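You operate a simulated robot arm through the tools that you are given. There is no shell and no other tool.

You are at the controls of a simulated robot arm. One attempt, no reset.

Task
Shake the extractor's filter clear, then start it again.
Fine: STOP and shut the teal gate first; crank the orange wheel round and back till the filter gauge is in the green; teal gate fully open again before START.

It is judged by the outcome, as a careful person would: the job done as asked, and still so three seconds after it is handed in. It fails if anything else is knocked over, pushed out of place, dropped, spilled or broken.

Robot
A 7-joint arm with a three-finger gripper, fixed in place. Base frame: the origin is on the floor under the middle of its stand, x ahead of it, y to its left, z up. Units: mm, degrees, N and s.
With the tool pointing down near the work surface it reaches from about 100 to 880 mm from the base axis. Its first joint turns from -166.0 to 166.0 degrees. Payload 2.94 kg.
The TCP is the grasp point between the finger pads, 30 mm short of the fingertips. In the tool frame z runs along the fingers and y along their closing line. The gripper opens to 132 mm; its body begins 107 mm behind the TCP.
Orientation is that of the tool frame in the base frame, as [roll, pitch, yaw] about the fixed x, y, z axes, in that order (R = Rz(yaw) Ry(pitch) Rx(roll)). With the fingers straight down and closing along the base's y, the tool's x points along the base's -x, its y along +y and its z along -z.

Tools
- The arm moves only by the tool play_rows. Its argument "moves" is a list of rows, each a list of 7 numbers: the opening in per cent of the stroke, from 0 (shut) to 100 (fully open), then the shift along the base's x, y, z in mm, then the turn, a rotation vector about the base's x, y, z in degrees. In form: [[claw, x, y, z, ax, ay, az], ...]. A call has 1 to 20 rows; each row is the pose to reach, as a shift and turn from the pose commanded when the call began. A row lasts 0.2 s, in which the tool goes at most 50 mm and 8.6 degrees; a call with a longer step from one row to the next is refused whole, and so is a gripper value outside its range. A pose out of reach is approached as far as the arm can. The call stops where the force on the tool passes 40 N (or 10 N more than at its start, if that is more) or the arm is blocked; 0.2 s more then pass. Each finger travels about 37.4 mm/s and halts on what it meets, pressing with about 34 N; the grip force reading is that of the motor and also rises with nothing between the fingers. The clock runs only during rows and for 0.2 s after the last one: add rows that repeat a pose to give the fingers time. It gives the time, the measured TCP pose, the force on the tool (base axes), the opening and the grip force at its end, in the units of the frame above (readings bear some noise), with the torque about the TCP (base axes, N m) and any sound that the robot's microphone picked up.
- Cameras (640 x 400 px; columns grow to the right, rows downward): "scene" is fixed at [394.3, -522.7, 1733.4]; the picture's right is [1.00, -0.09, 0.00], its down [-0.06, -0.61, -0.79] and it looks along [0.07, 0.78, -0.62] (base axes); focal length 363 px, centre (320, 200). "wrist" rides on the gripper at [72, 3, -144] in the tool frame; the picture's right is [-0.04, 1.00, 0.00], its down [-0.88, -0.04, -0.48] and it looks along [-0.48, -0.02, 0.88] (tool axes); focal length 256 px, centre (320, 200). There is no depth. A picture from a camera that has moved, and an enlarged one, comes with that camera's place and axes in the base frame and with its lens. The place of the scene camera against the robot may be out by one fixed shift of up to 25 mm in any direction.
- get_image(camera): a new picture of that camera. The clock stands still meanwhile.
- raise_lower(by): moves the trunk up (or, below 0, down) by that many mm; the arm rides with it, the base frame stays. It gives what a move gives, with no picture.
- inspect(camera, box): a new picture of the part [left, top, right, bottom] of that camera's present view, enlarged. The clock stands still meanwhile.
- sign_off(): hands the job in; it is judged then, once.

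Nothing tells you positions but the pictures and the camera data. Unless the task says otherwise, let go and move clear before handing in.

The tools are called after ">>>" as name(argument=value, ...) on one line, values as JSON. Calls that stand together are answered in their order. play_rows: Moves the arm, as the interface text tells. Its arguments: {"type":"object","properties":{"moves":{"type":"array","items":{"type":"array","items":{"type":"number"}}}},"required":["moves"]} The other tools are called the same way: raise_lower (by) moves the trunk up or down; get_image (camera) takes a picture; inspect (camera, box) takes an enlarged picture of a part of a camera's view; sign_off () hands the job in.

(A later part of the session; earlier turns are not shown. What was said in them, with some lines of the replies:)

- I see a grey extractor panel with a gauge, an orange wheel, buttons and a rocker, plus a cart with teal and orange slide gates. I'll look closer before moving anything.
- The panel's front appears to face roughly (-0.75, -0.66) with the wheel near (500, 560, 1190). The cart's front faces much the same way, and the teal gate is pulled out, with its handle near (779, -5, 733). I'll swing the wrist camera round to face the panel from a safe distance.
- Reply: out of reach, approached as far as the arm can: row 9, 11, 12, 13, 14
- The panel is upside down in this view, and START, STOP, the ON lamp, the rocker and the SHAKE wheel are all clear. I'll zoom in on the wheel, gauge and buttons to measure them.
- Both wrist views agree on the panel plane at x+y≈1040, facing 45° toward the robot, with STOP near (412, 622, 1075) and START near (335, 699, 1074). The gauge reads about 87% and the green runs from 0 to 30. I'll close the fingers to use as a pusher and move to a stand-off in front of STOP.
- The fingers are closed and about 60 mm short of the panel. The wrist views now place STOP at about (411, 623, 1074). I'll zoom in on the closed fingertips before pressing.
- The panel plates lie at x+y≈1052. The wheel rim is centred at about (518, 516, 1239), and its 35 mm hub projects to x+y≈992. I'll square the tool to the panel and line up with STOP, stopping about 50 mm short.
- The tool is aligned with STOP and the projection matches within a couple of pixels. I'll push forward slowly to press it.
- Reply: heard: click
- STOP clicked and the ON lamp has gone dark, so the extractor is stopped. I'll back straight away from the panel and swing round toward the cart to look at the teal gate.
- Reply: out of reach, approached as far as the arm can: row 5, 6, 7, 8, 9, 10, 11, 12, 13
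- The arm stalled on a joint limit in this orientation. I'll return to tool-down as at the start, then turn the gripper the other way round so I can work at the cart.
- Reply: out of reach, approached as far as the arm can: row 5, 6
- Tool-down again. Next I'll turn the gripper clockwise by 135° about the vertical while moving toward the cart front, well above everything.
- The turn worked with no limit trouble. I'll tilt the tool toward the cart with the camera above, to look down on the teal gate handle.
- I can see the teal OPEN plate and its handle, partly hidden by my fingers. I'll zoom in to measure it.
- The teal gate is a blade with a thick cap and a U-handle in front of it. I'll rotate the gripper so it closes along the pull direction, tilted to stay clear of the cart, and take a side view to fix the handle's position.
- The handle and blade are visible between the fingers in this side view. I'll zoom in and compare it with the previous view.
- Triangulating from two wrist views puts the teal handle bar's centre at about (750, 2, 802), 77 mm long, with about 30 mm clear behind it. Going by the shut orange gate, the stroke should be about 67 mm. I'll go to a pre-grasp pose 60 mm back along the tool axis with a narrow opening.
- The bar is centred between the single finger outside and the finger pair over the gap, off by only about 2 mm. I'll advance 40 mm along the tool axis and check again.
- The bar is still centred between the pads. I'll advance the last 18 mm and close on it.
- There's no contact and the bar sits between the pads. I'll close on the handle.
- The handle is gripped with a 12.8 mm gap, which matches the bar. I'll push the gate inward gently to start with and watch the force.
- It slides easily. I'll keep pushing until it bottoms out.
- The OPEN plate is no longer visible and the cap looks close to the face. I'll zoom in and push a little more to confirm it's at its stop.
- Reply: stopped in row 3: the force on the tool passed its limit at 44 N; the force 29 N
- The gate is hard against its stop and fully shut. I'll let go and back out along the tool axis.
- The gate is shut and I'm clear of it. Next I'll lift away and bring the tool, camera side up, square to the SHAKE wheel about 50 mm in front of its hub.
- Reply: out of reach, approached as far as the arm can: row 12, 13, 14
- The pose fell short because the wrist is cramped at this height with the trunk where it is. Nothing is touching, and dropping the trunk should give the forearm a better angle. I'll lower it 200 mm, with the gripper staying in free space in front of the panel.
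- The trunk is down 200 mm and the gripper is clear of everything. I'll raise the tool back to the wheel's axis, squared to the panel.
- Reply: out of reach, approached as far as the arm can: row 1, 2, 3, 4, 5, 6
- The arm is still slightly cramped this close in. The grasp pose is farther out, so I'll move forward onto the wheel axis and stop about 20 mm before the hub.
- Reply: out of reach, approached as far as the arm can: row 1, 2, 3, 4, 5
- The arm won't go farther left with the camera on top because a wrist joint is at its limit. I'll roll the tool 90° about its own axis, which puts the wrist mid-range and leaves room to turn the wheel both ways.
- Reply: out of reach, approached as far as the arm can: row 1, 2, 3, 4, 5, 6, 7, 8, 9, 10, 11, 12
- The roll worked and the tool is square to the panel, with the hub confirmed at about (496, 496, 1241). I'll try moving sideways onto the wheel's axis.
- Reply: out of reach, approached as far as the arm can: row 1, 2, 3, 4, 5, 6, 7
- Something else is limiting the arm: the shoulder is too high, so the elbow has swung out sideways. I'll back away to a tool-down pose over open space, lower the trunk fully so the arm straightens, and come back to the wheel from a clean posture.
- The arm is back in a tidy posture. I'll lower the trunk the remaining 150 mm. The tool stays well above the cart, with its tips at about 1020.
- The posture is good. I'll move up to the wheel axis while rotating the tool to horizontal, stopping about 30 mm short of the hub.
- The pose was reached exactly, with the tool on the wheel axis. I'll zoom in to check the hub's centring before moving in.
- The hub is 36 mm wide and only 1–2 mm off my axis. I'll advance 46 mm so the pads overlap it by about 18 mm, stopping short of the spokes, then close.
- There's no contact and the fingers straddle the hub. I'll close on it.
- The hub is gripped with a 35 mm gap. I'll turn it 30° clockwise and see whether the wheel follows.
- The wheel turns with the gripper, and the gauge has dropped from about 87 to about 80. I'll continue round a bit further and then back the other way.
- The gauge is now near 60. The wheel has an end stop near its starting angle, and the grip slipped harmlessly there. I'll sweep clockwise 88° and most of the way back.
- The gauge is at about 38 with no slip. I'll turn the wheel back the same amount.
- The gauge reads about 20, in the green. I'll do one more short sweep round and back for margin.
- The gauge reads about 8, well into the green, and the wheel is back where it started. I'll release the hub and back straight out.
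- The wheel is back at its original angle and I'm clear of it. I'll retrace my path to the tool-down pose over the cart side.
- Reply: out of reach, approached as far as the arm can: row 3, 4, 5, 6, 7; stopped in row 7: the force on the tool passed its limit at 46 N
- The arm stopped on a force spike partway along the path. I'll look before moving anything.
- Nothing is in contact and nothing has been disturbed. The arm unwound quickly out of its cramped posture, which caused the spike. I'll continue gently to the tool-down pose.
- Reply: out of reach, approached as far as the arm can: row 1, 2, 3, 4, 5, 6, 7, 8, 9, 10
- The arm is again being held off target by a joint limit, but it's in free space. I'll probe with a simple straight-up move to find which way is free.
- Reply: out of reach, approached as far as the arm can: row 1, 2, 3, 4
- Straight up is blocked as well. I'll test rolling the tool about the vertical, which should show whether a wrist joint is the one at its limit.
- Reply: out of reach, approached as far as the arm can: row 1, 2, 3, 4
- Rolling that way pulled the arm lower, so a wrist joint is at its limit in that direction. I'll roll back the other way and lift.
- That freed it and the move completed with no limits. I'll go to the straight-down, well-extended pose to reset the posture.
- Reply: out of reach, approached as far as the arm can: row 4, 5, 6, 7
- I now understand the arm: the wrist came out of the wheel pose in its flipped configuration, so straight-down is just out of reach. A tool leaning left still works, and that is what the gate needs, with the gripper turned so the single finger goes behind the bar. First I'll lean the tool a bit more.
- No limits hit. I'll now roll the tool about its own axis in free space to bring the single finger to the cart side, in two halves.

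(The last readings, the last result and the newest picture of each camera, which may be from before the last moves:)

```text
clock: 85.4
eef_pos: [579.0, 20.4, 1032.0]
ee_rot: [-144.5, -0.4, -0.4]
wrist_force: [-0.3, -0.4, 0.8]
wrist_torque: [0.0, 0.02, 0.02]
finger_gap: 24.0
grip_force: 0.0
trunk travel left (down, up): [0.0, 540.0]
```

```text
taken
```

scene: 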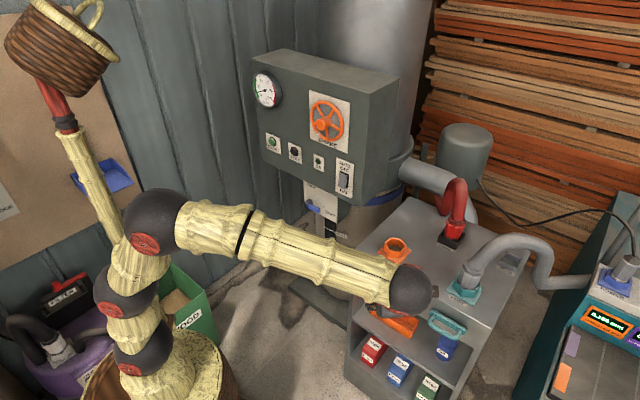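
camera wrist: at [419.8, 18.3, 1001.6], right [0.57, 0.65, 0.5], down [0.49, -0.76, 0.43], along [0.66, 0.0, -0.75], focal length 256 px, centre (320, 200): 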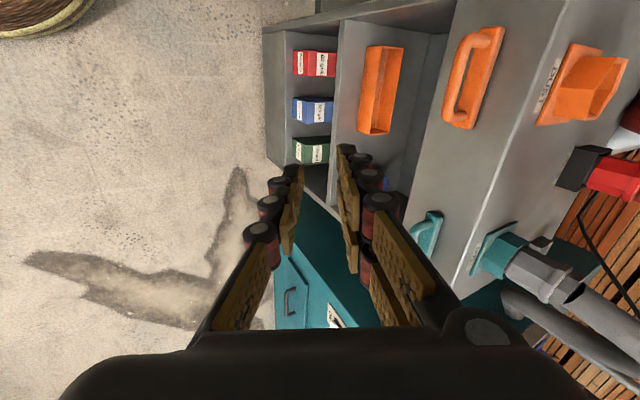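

Now I'll swing the lean direction round to the cart's pull direction and move to about 120 mm back from the shut handle along the tool axis.

>>> play_rows(moves=[[18, 28, -4, -20, 0, 0, -7.4], [18, 55, -8, -40, 0, 0, -14.9], [18, 83, -11, -60, 0, 0, -22.3], [18, 110, -15, -80, 0, 0, -29.7], [18, 138, -19, -100, 0, 0, -37.2], [18, 165.8, -22.8, -120, 0, 0, -44.6], [18, 165.8, -22.8, -120, 0, 0, -44.6]])

>>> get_image(camera="wrist")

>>> get_image(camera="scene")

```text
clock: 87.0
eef_pos: [747.1, -2.6, 912.3]
ee_rot: [-144.5, -0.3, -45.2]
wrist_force: [-0.1, 0.7, -0.8]
wrist_torque: [0.01, 0.03, 0.02]
finger_gap: 23.9
grip_force: 0.0
trunk travel left (down, up): [0.0, 540.0]
```

```text
taken
camera wrist: at [736.7, -113.4, 1027.1], right [-0.61, -0.54, -0.58], down [-0.79, 0.45, 0.41], along [0.04, 0.71, -0.71], focal length 256 px, centre (320, 200)
```

wrist: 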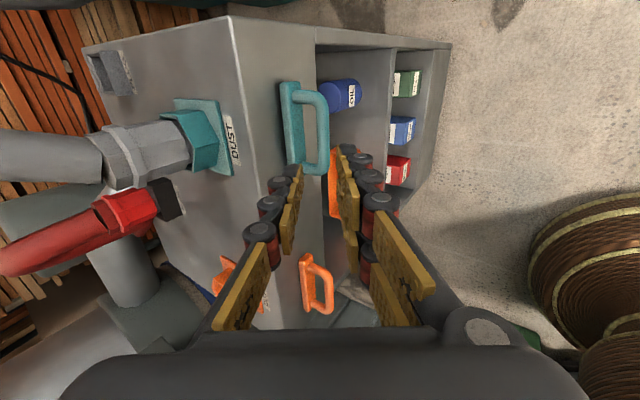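

```text
taken
```

scene: 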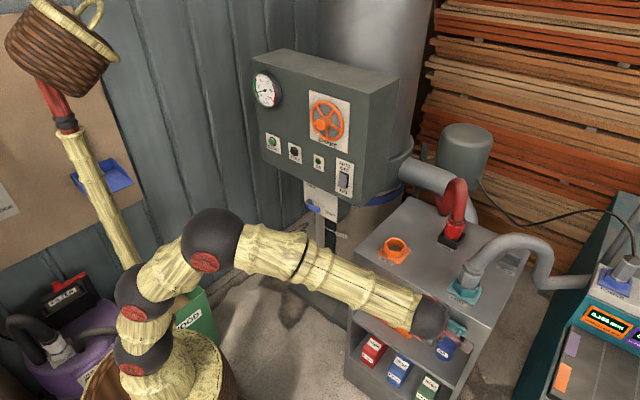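

All reachable, and the handle lies between the single finger on the cart side and the pair. I'll zoom in to check centring.

>>> inspect(camera="wrist", box=[250, 60, 390, 200])

```text
2.86 times, centred on (320, 130) of wrist
camera zoom: at [736.7, -113.4, 1027.1], right [-0.61, -0.54, -0.58], down [-0.79, 0.45, 0.41], along [0.04, 0.71, -0.71], focal length 731 px, centre (320, 400)
```

zoom: 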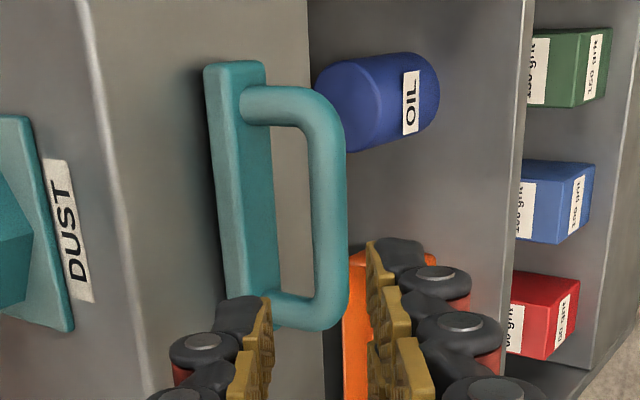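

The bar is centred lengthwise and about 3 mm off in the closing direction. I'll correct that, advance 85 mm and check again.

>>> play_rows(moves=[[18, 7, 7, -15, 0, 0, 0], [18, 14, 14, -30, 0, 0, 0], [18, 21, 21, -45, 0, 0, 0], [18, 28, 28, -60, 0, 0, 0], [18, 33, 33, -71, 0, 0, 0], [18, 33, 33, -71, 0, 0, 0]])

>>> inspect(camera="wrist", box=[240, 70, 400, 230])

```text
clock: 88.4
eef_pos: [779.2, 30.5, 839.2]
ee_rot: [-144.5, -0.2, -45.1]
wrist_force: [-0.6, 0.4, 0.0]
wrist_torque: [0.01, 0.0, 0.01]
finger_gap: 23.5
grip_force: 0.1
trunk travel left (down, up): [0.0, 540.0]
```

```text
2.50 times, centred on (320, 150) of wrist
camera zoom: at [769.0, -79.8, 955.3], right [-0.6, -0.54, -0.58], down [-0.8, 0.45, 0.41], along [0.04, 0.71, -0.71], focal length 640 px, centre (320, 325)
```

zoom: 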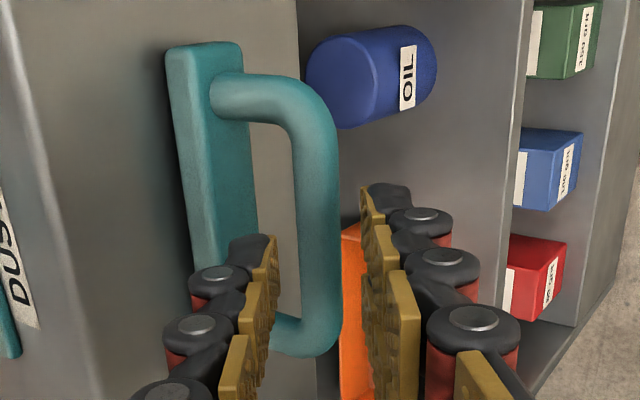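

The bar is centred and the single finger will pass between the bar and the cap. I'll go in the last 34 mm and close.

>>> play_rows(moves=[[18, 4, 4, -8, 0, 0, 0], [18, 8, 8, -16, 0, 0, 0], [18, 11, 11, -22.5, 0, 0, 0], [18, 13.8, 13.8, -27.9, 0, 0, 0], [18, 13.8, 13.8, -27.9, 0, 0, 0]])

>>> inspect(camera="wrist", box=[240, 70, 400, 230])

```text
clock: 89.6
eef_pos: [793.3, 44.4, 812.3]
ee_rot: [-144.5, -0.2, -45.1]
wrist_force: [0.2, 0.4, 0.5]
wrist_torque: [-0.02, 0.01, -0.01]
finger_gap: 23.6
grip_force: 0.0
trunk travel left (down, up): [0.0, 540.0]
```

```text
2.50 times, centred on (320, 150) of wrist
camera zoom: at [782.7, -66.6, 927.4], right [-0.6, -0.54, -0.58], down [-0.8, 0.45, 0.41], along [0.04, 0.71, -0.71], focal length 640 px, centre (320, 325)
```

zoom: 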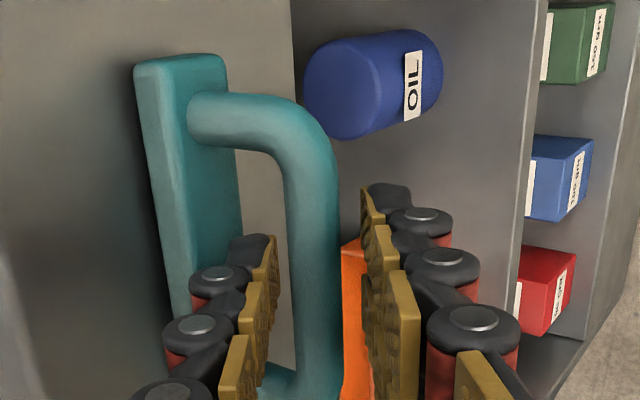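

Both sides are in place with no contact. I'll close on the handle.

>>> play_rows(moves=[[12, 0, 0, 0, 0, 0, 0], [6, 0, 0, 0, 0, 0, 0], [0, 0, 0, 0, 0, 0, 0], [0, 0, 0, 0, 0, 0, 0]])

>>> play_rows(moves=[[0, -3, -3, 0, 0, 0, 0], [0, -6, -6, 0, 0, 0, 0], [0, -9, -9, 0, 0, 0, 0], [0, -12, -12, 0, 0, 0, 0], [0, -15, -15, 0, 0, 0, 0]])

>>> inspect(camera="wrist", box=[240, 70, 400, 230])

```text
clock: 90.6
eef_pos: [791.8, 45.1, 812.0]
ee_rot: [-144.4, -0.2, -45.2]
wrist_force: [-0.4, -0.6, 3.4]
wrist_torque: [-0.25, -0.32, 0.59]
finger_gap: 12.9
grip_force: 39.5
trunk travel left (down, up): [0.0, 540.0]
```

```text
clock: 91.8
eef_pos: [777.8, 29.4, 811.9]
ee_rot: [-144.5, -0.3, -45.1]
wrist_force: [0.2, 0.3, 1.0]
wrist_torque: [-0.51, -0.55, 0.38]
finger_gap: 13.0
grip_force: 40.0
trunk travel left (down, up): [0.0, 540.0]
```

```text
2.50 times, centred on (320, 150) of wrist
camera zoom: at [767.6, -81.7, 927.9], right [-0.61, -0.54, -0.58], down [-0.8, 0.45, 0.41], along [0.04, 0.71, -0.71], focal length 640 px, centre (320, 325)
```

zoom: 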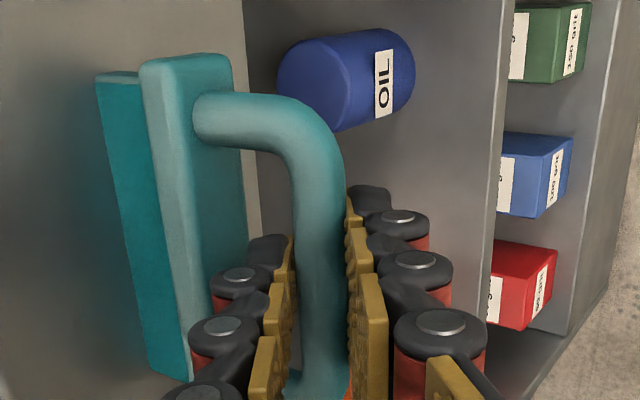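

The gate is sliding out smoothly. I'll keep pulling until it reaches its open stop.

>>> play_rows(moves=[[0, -4, -4, 0, 0, 0, 0], [0, -8, -8, 0, 0, 0, 0], [0, -12, -12, 0, 0, 0, 0], [0, -16, -16, 0, 0, 0, 0], [0, -20, -20, 0, 0, 0, 0], [0, -24, -24, 0, 0, 0, 0], [0, -28, -28, 0, 0, 0, 0], [0, -31, -31, 0, 0, 0, 0], [0, -33, -33, 0, 0, 0, 0], [0, -35, -35, 0, 0, 0, 0], [0, -37, -37, 0, 0, 0, 0], [0, -38, -38, 0, 0, 0, 0], [0, -39, -39, 0, 0, 0, 0]])

>>> get_image(camera="wrist")

>>> get_image(camera="scene")

```text
clock: 94.4
eef_pos: [743.2, -4.1, 812.2]
ee_rot: [-144.2, -0.2, -45.0]
wrist_force: [21.9, 21.5, -10.8]
wrist_torque: [0.03, -0.22, 0.65]
finger_gap: 12.7
grip_force: 39.3
trunk travel left (down, up): [0.0, 540.0]
stopped in row 12: the force on the tool passed its limit at 44 N (the readings are from after the stop); the commanded pose is now the measured one
```

```text
taken
camera wrist: at [734.0, -115.6, 927.6], right [-0.6, -0.54, -0.58], down [-0.8, 0.45, 0.41], along [0.04, 0.71, -0.7], focal length 256 px, centre (320, 200)
```

wrist: 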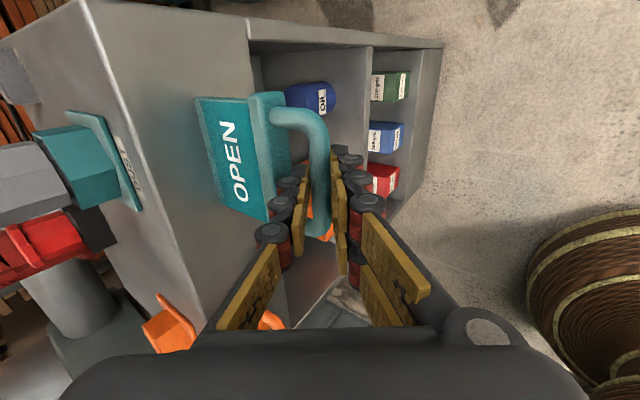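

```text
taken
```

scene: 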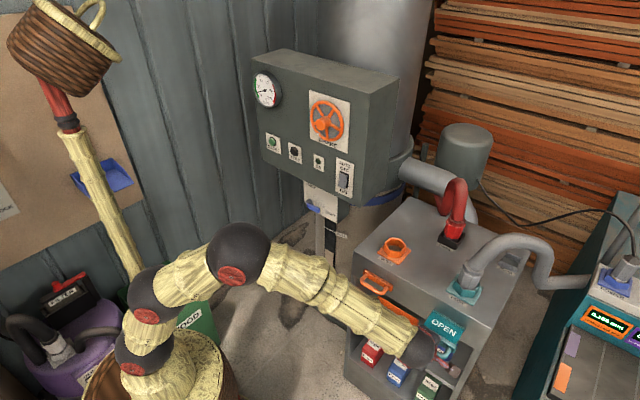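

The gate is at its open stop: OPEN is showing and the tool is at the original handle position. I'll let go and back out along the tool axis.

>>> play_rows(moves=[[6, 0, 0, 0, 0, 0, 0], [12, 0, 0, 0, 0, 0, 0], [18, 0, 0, 0, 0, 0, 0], [18, 0, 0, 0, 0, 0, 0]])

>>> inspect(camera="wrist", box=[200, 70, 400, 250])

```text
clock: 95.4
eef_pos: [742.6, -8.7, 814.4]
ee_rot: [-144.4, -0.1, -45.1]
wrist_force: [0.8, -0.3, 0.4]
wrist_torque: [-0.02, -0.01, -0.02]
finger_gap: 23.8
grip_force: 0.1
trunk travel left (down, up): [0.0, 540.0]
```

```text
2.22 times, centred on (300, 160) of wrist
camera zoom: at [731.6, -119.0, 929.1], right [-0.6, -0.54, -0.58], down [-0.8, 0.45, 0.4], along [0.04, 0.71, -0.7], focal length 569 px, centre (364, 289)
```

zoom: 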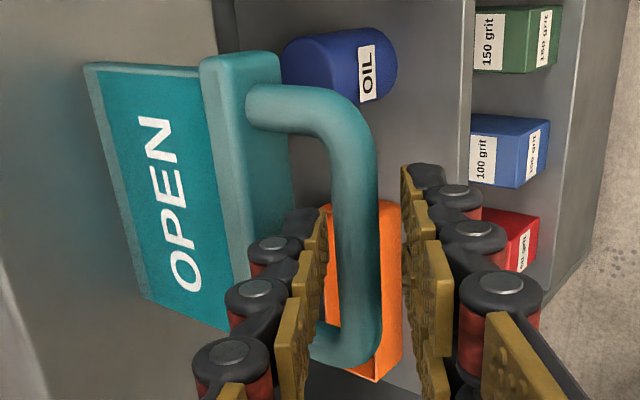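

Released and clear on both sides. I'll back out.

>>> play_rows(moves=[[18, -4.1, -4.1, 8.2, 0, 0, 0], [18, -8.1, -8.1, 16.4, 0, 0, 0], [18, -14.2, -14.2, 28.7, 0, 0, 0], [18, -22.3, -22.3, 45, 0, 0, 0], [18, -32.4, -32.4, 65.5, 0, 0, 0], [18, -42.6, -42.6, 86, 0, 0, 0], [18, -55, -52, 110, 0, 0, 0], [18, -70, -58, 135, 0, 0, 0]])

>>> get_image(camera="wrist")

>>> inspect(camera="scene", box=[370, 220, 510, 380])

>>> inspect(camera="scene", box=[240, 60, 370, 200])

```text
clock: 97.2
eef_pos: [672.5, -64.9, 949.5]
ee_rot: [-144.4, -0.2, -45.1]
wrist_force: [0.2, 0.5, -0.8]
wrist_torque: [-0.01, 0.0, -0.02]
finger_gap: 23.7
grip_force: 0.0
trunk travel left (down, up): [0.0, 540.0]
```

```text
taken
camera wrist: at [661.2, -176.1, 1064.3], right [-0.6, -0.54, -0.58], down [-0.8, 0.45, 0.41], along [0.04, 0.71, -0.7], focal length 256 px, centre (320, 200)
```

wrist: 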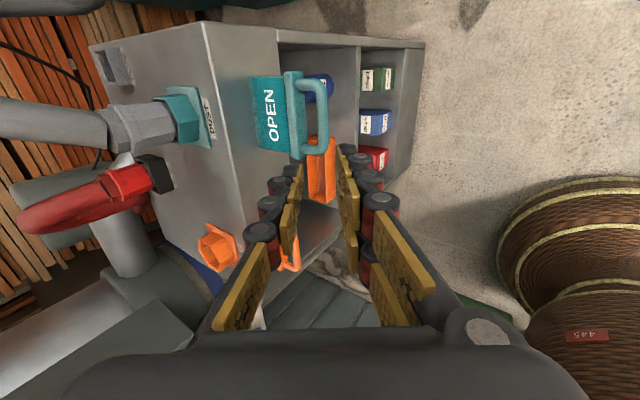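

```text
2.50 times, centred on (440, 300) of scene
camera zoom: at [394.3, -522.7, 1733.4], right [1.0, -0.09, 0.0], down [-0.06, -0.61, -0.79], along [0.07, 0.78, -0.62], focal length 908 px, centre (20, -50)
```

zoom: 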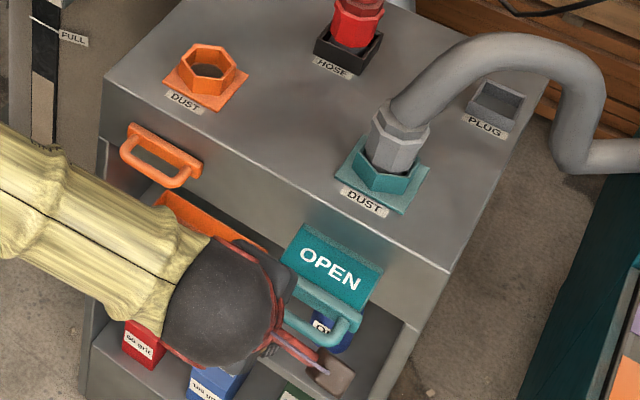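

```text
2.86 times, centred on (305, 130) of scene
camera zoom: at [394.3, -522.7, 1733.4], right [1.0, -0.09, 0.0], down [-0.06, -0.61, -0.79], along [0.07, 0.78, -0.62], focal length 1038 px, centre (363, 400)
```

zoom: 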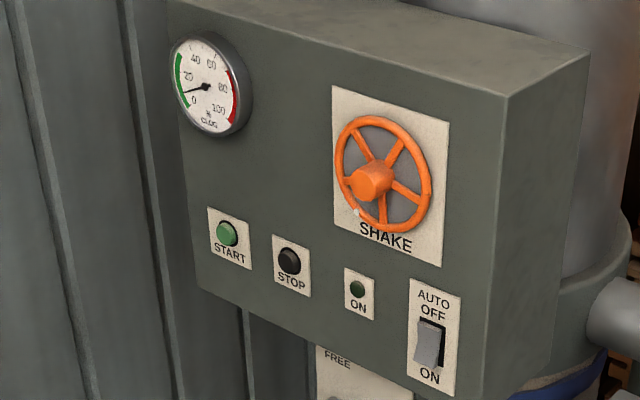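

The gate matches its original open position, the gauge still reads about 8, and nothing else has moved. Next is START: I'll close the fingers, level the tool toward the panel and approach in stages, checking reach as I go.

>>> play_rows(moves=[[10, -16, 29, 11, 3.2, -3.2, 0], [0, -32, 58, 21, 6.5, -6.5, 0], [0, -48, 86, 32, 9.7, -9.7, 0], [0, -64, 115, 42, 13, -13, 0], [0, -80, 144, 53, 16.2, -16.2, 0], [0, -96, 173, 63, 19.4, -19.4, 0], [0, -112, 201, 74, 22.7, -22.7, 0], [0, -128, 230, 84, 25.9, -25.9, 0], [0, -144, 259, 95, 29.2, -29.2, 0], [0, -160, 288, 105, 32.4, -32.4, 0], [0, -176, 316, 116, 35.7, -35.7, 0], [0, -192, 345, 126, 38.9, -38.9, 0], [0, -192, 345, 126, 38.9, -38.9, 0]])

>>> get_image(camera="scene")

```text
clock: 100.0
eef_pos: [479.3, 280.6, 1075.2]
ee_rot: [-89.1, -0.1, -45.3]
wrist_force: [-0.6, -0.3, 0.2]
wrist_torque: [0.01, 0.02, -0.05]
finger_gap: 0.2
grip_force: 28.8
trunk travel left (down, up): [0.0, 540.0]
```

```text
taken
```

scene: 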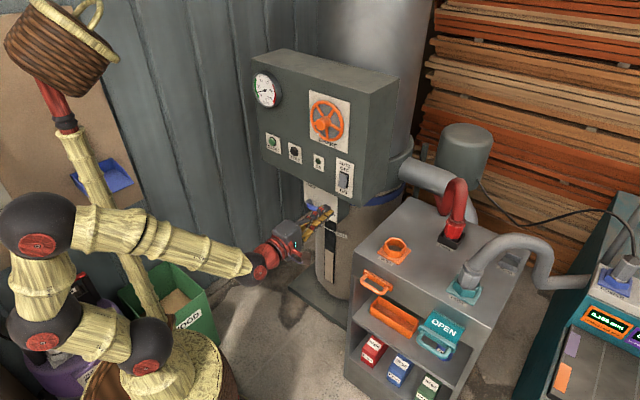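

Reached cleanly. Next I'll go to a point in front of the panel, about 90 mm out.

>>> play_rows(moves=[[0, -4, 29, 0, 0, 0, 0], [0, -8, 58, 0, 0, 0, 0], [0, -12, 87, 0, 0, 0, 0], [0, -16, 116, 0, 0, 0, 0], [0, -20, 145, 0, 0, 0, 0], [0, -24, 174, 0, 0, 0, 0]])

>>> get_image(camera="scene")

```text
clock: 101.4
eef_pos: [456.2, 454.1, 1075.6]
ee_rot: [-89.2, -0.1, -45.2]
wrist_force: [-0.3, -0.8, 0.1]
wrist_torque: [0.01, 0.02, 0.02]
finger_gap: 0.1
grip_force: 28.2
trunk travel left (down, up): [0.0, 540.0]
```

```text
taken
```

scene: 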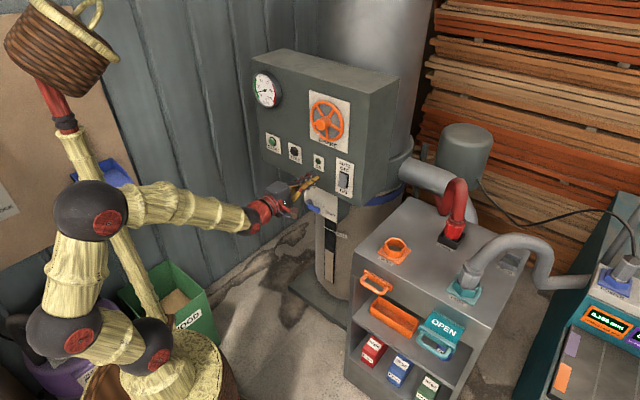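

Still no limits. I'll slide parallel to the panel over to START, keeping the tips about 50 mm off the buttons.

>>> play_rows(moves=[[0, -17, 19, 0, 0, 0, 0], [0, -35, 38, 0, 0, 0, 0], [0, -52, 57, 0, 0, 0, 0], [0, -70, 77, 0, 0, 0, 0], [0, -87, 96, 0, 0, 0, 0], [0, -105, 115, 0, 0, 0, 0], [0, -122, 134, 0, 0, 0, 0], [0, -140, 154, 0, 0, 0, 0], [0, -157, 173, 0, 0, 0, 0], [0, -175, 192, -1, 0, 0, 0], [0, -175, 192, -1, 0, 0, 0]])

>>> get_image(camera="wrist")

>>> get_image(camera="scene")

```text
clock: 103.8
eef_pos: [279.8, 646.0, 1074.8]
ee_rot: [-89.2, -0.1, -45.3]
wrist_force: [-0.2, 0.3, -1.0]
wrist_torque: [-0.02, -0.02, -0.04]
finger_gap: 0.0
grip_force: 29.1
trunk travel left (down, up): [0.0, 540.0]
```

```text
taken
camera wrist: at [229.4, 494.6, 1069.1], right [-0.02, 0.04, -1.0], down [-0.96, 0.29, 0.03], along [0.29, 0.96, 0.03], focal length 256 px, centre (320, 200)
```

wrist: 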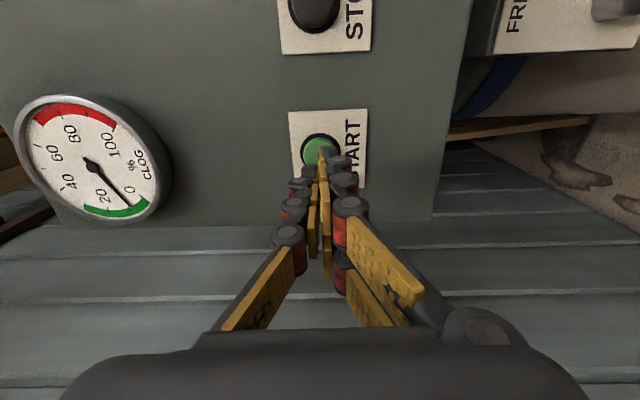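

```text
taken
```

scene: 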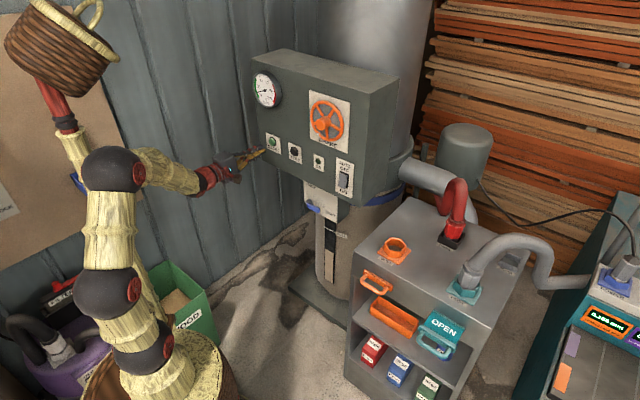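

I'm lined up with START. A quick zoom will confirm the aim before I press.

>>> inspect(camera="wrist", box=[270, 90, 380, 200])

>>> inspect(camera="scene", box=[180, 110, 320, 210])

```text
3.64 times, centred on (325, 145) of wrist
camera zoom: at [229.4, 494.6, 1069.1], right [-0.02, 0.04, -1.0], down [-0.96, 0.29, 0.03], along [0.29, 0.96, 0.03], focal length 931 px, centre (302, 400)
```

zoom: 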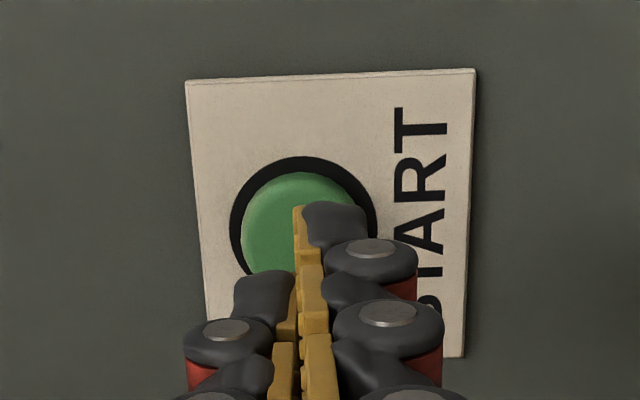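

```text
4.00 times, centred on (250, 160) of scene
camera zoom: at [394.3, -522.7, 1733.4], right [1.0, -0.09, 0.0], down [-0.06, -0.61, -0.79], along [0.07, 0.78, -0.62], focal length 1453 px, centre (600, 360)
```

zoom: 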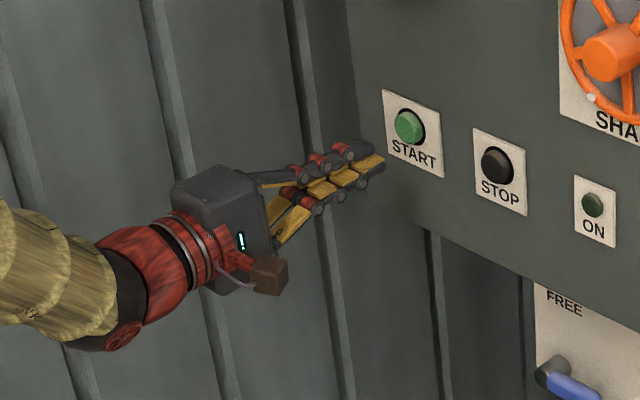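

The aim is good to about 1 mm. I'll press START the same way I pressed STOP.

>>> play_rows(moves=[[0, 9, 9, 0, 0, 0, 0], [0, 18, 18, 0, 0, 0, 0], [0, 26, 26, 0, 0, 0, 0], [0, 30, 30, 0, 0, 0, 0], [0, 32, 32, 0, 0, 0, 0], [0, 34, 34, 0, 0, 0, 0], [0, 36, 36, 0, 0, 0, 0], [0, 38, 38, 0, 0, 0, 0]])

>>> get_image(camera="scene")

>>> get_image(camera="wrist")

```text
clock: 105.6
eef_pos: [317.3, 684.0, 1074.3]
ee_rot: [-89.4, -0.1, -45.3]
wrist_force: [-9.3, -13.4, -2.3]
wrist_torque: [-0.05, 0.11, -0.04]
finger_gap: 6.0
grip_force: 28.6
trunk travel left (down, up): [0.0, 540.0]
heard: click
```

```text
taken
```

scene: 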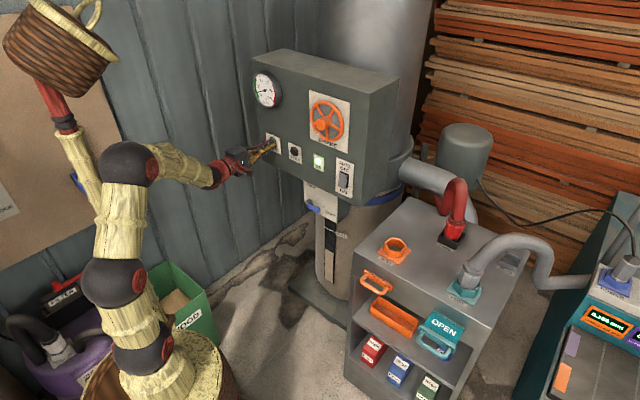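

```text
taken
camera wrist: at [267.1, 531.4, 1069.1], right [-0.02, 0.04, -1.0], down [-0.96, 0.29, 0.03], along [0.29, 0.96, 0.03], focal length 256 px, centre (320, 200)
```

wrist: 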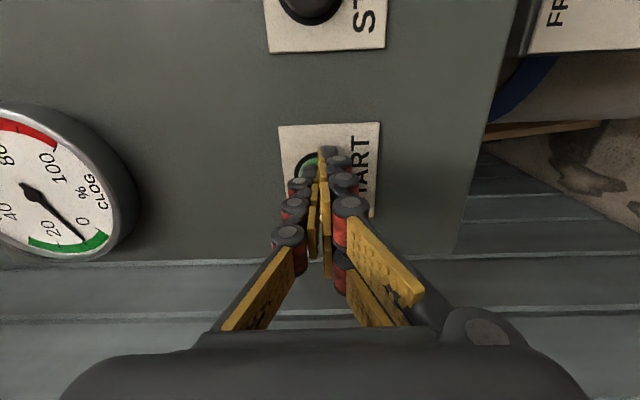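

START clicked and the ON lamp is lit. I'll back straight away from the panel and then check everything.

>>> play_rows(moves=[[0, -8, -8, 0, 0, 0, 0], [0, -20, -20, 0, 0, 0, 0], [0, -34, -34, 0, 0, 0, 0], [0, -48, -48, 0, 0, 0, 0], [0, -62, -62, 0, 0, 0, 0], [0, -72, -72, 0, 0, 0, 0], [0, -72, -72, 0, 0, 0, 0]])

>>> get_image(camera="scene")

>>> inspect(camera="scene", box=[240, 60, 370, 200])

>>> inspect(camera="scene", box=[340, 200, 520, 400])

>>> inspect(camera="scene", box=[245, 65, 285, 115])

```text
clock: 107.2
eef_pos: [247.8, 613.3, 1078.8]
ee_rot: [-88.9, 0.1, -45.3]
wrist_force: [0.4, -0.1, 0.2]
wrist_torque: [0.02, 0.0, -0.02]
finger_gap: 0.1
grip_force: 28.8
trunk travel left (down, up): [0.0, 540.0]
```

```text
taken
```

scene: 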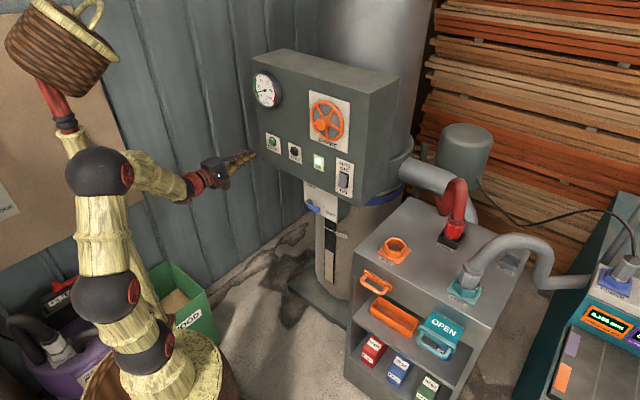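

```text
2.86 times, centred on (305, 130) of scene
camera zoom: at [394.3, -522.7, 1733.4], right [1.0, -0.09, 0.0], down [-0.06, -0.61, -0.79], along [0.07, 0.78, -0.62], focal length 1038 px, centre (363, 400)
```

zoom: 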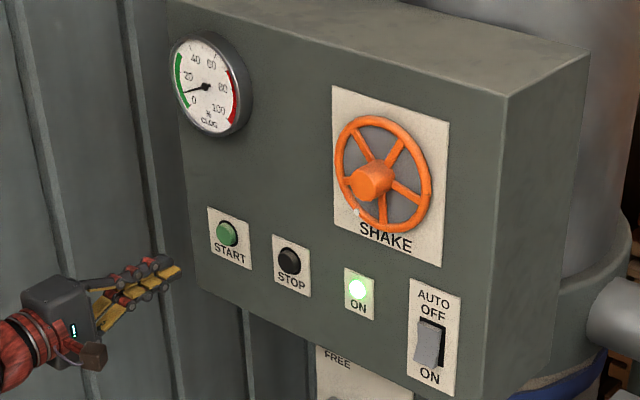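

```text
2.00 times, centred on (430, 300) of scene
camera zoom: at [394.3, -522.7, 1733.4], right [1.0, -0.09, 0.0], down [-0.06, -0.61, -0.79], along [0.07, 0.78, -0.62], focal length 726 px, centre (100, 0)
```

zoom: 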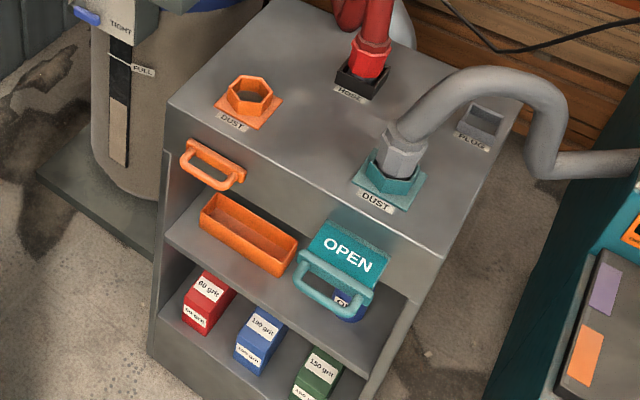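

```text
8.00 times, centred on (265, 90) of scene
camera zoom: at [394.3, -522.7, 1733.4], right [1.0, -0.09, 0.0], down [-0.06, -0.61, -0.79], along [0.07, 0.78, -0.62], focal length 2906 px, centre (760, 1080)
```

zoom: 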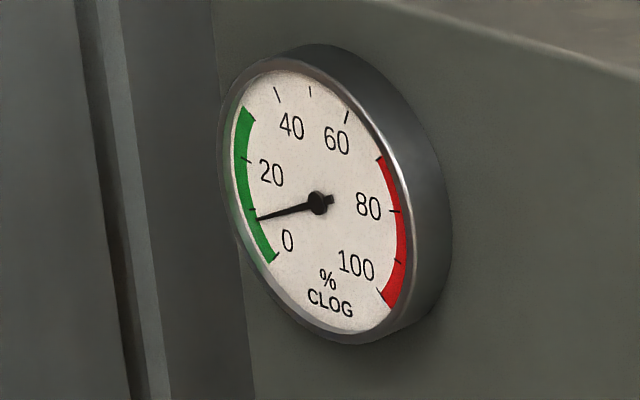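

The lamp is on, the gauge reads about 8, the gate is open and I'm clear of everything. I'll wait three seconds to confirm it all holds.

>>> play_rows(moves=[[0, 0, 0, 0, 0, 0, 0], [0, 0, 0, 0, 0, 0, 0], [0, 0, 0, 0, 0, 0, 0], [0, 0, 0, 0, 0, 0, 0], [0, 0, 0, 0, 0, 0, 0], [0, 0, 0, 0, 0, 0, 0], [0, 0, 0, 0, 0, 0, 0], [0, 0, 0, 0, 0, 0, 0], [0, 0, 0, 0, 0, 0, 0], [0, 0, 0, 0, 0, 0, 0], [0, 0, 0, 0, 0, 0, 0], [0, 0, 0, 0, 0, 0, 0], [0, 0, 0, 0, 0, 0, 0], [0, 0, 0, 0, 0, 0, 0], [0, 0, 0, 0, 0, 0, 0], [0, 0, 0, 0, 0, 0, 0]])

>>> inspect(camera="scene", box=[240, 60, 370, 200])

>>> get_image(camera="scene")

```text
clock: 110.6
eef_pos: [246.3, 613.5, 1073.5]
ee_rot: [-89.3, -0.2, -45.3]
wrist_force: [-0.5, 0.7, -0.1]
wrist_torque: [-0.04, -0.02, 0.01]
finger_gap: 0.0
grip_force: 28.3
trunk travel left (down, up): [0.0, 540.0]
```

```text
2.86 times, centred on (305, 130) of scene
camera zoom: at [394.3, -522.7, 1733.4], right [1.0, -0.09, 0.0], down [-0.06, -0.61, -0.79], along [0.07, 0.78, -0.62], focal length 1038 px, centre (363, 400)
```

zoom: 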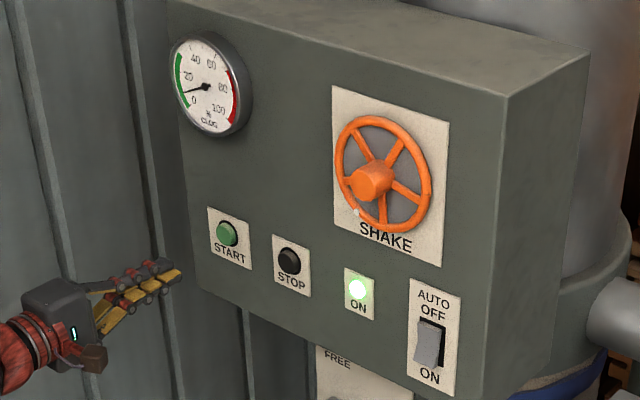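

```text
taken
```

scene: 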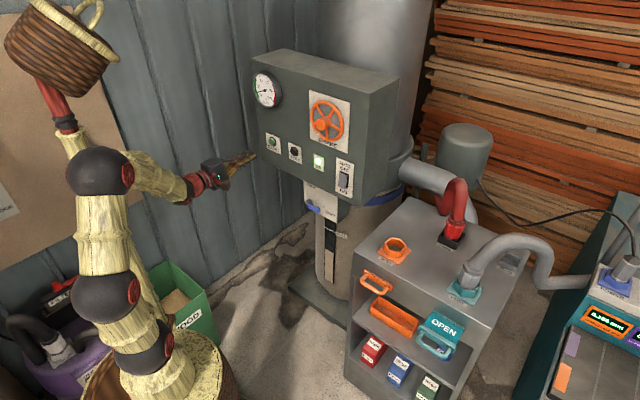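

After three seconds the extractor is still running, the gauge is steady in the green, the teal gate is fully open and nothing else has moved. I'm handing in the job.

>>> sign_off()

```text
The job is handed in.
```

The extractor's filter is shaken clear and it's running again, with the ON lamp lit. I've handed the job in.

- **Stop and shut:** I pressed STOP, the lamp went out, and I pushed the teal gate in until it hit its stop.
- **Shake:** I cranked the orange wheel round and back several times. The filter gauge dropped from about 87% to about 8%, well inside the green (0–30). The wheel is back where it started.
- **Open and start:** I pulled the teal gate back out to its open stop, then pressed START.

I waited three seconds after backing away, and the lamp and gauge held steady. On the way from the wheel to the gate, the arm stopped once on a force spike. It happened in open space, and the pictures show nothing touched or moved.
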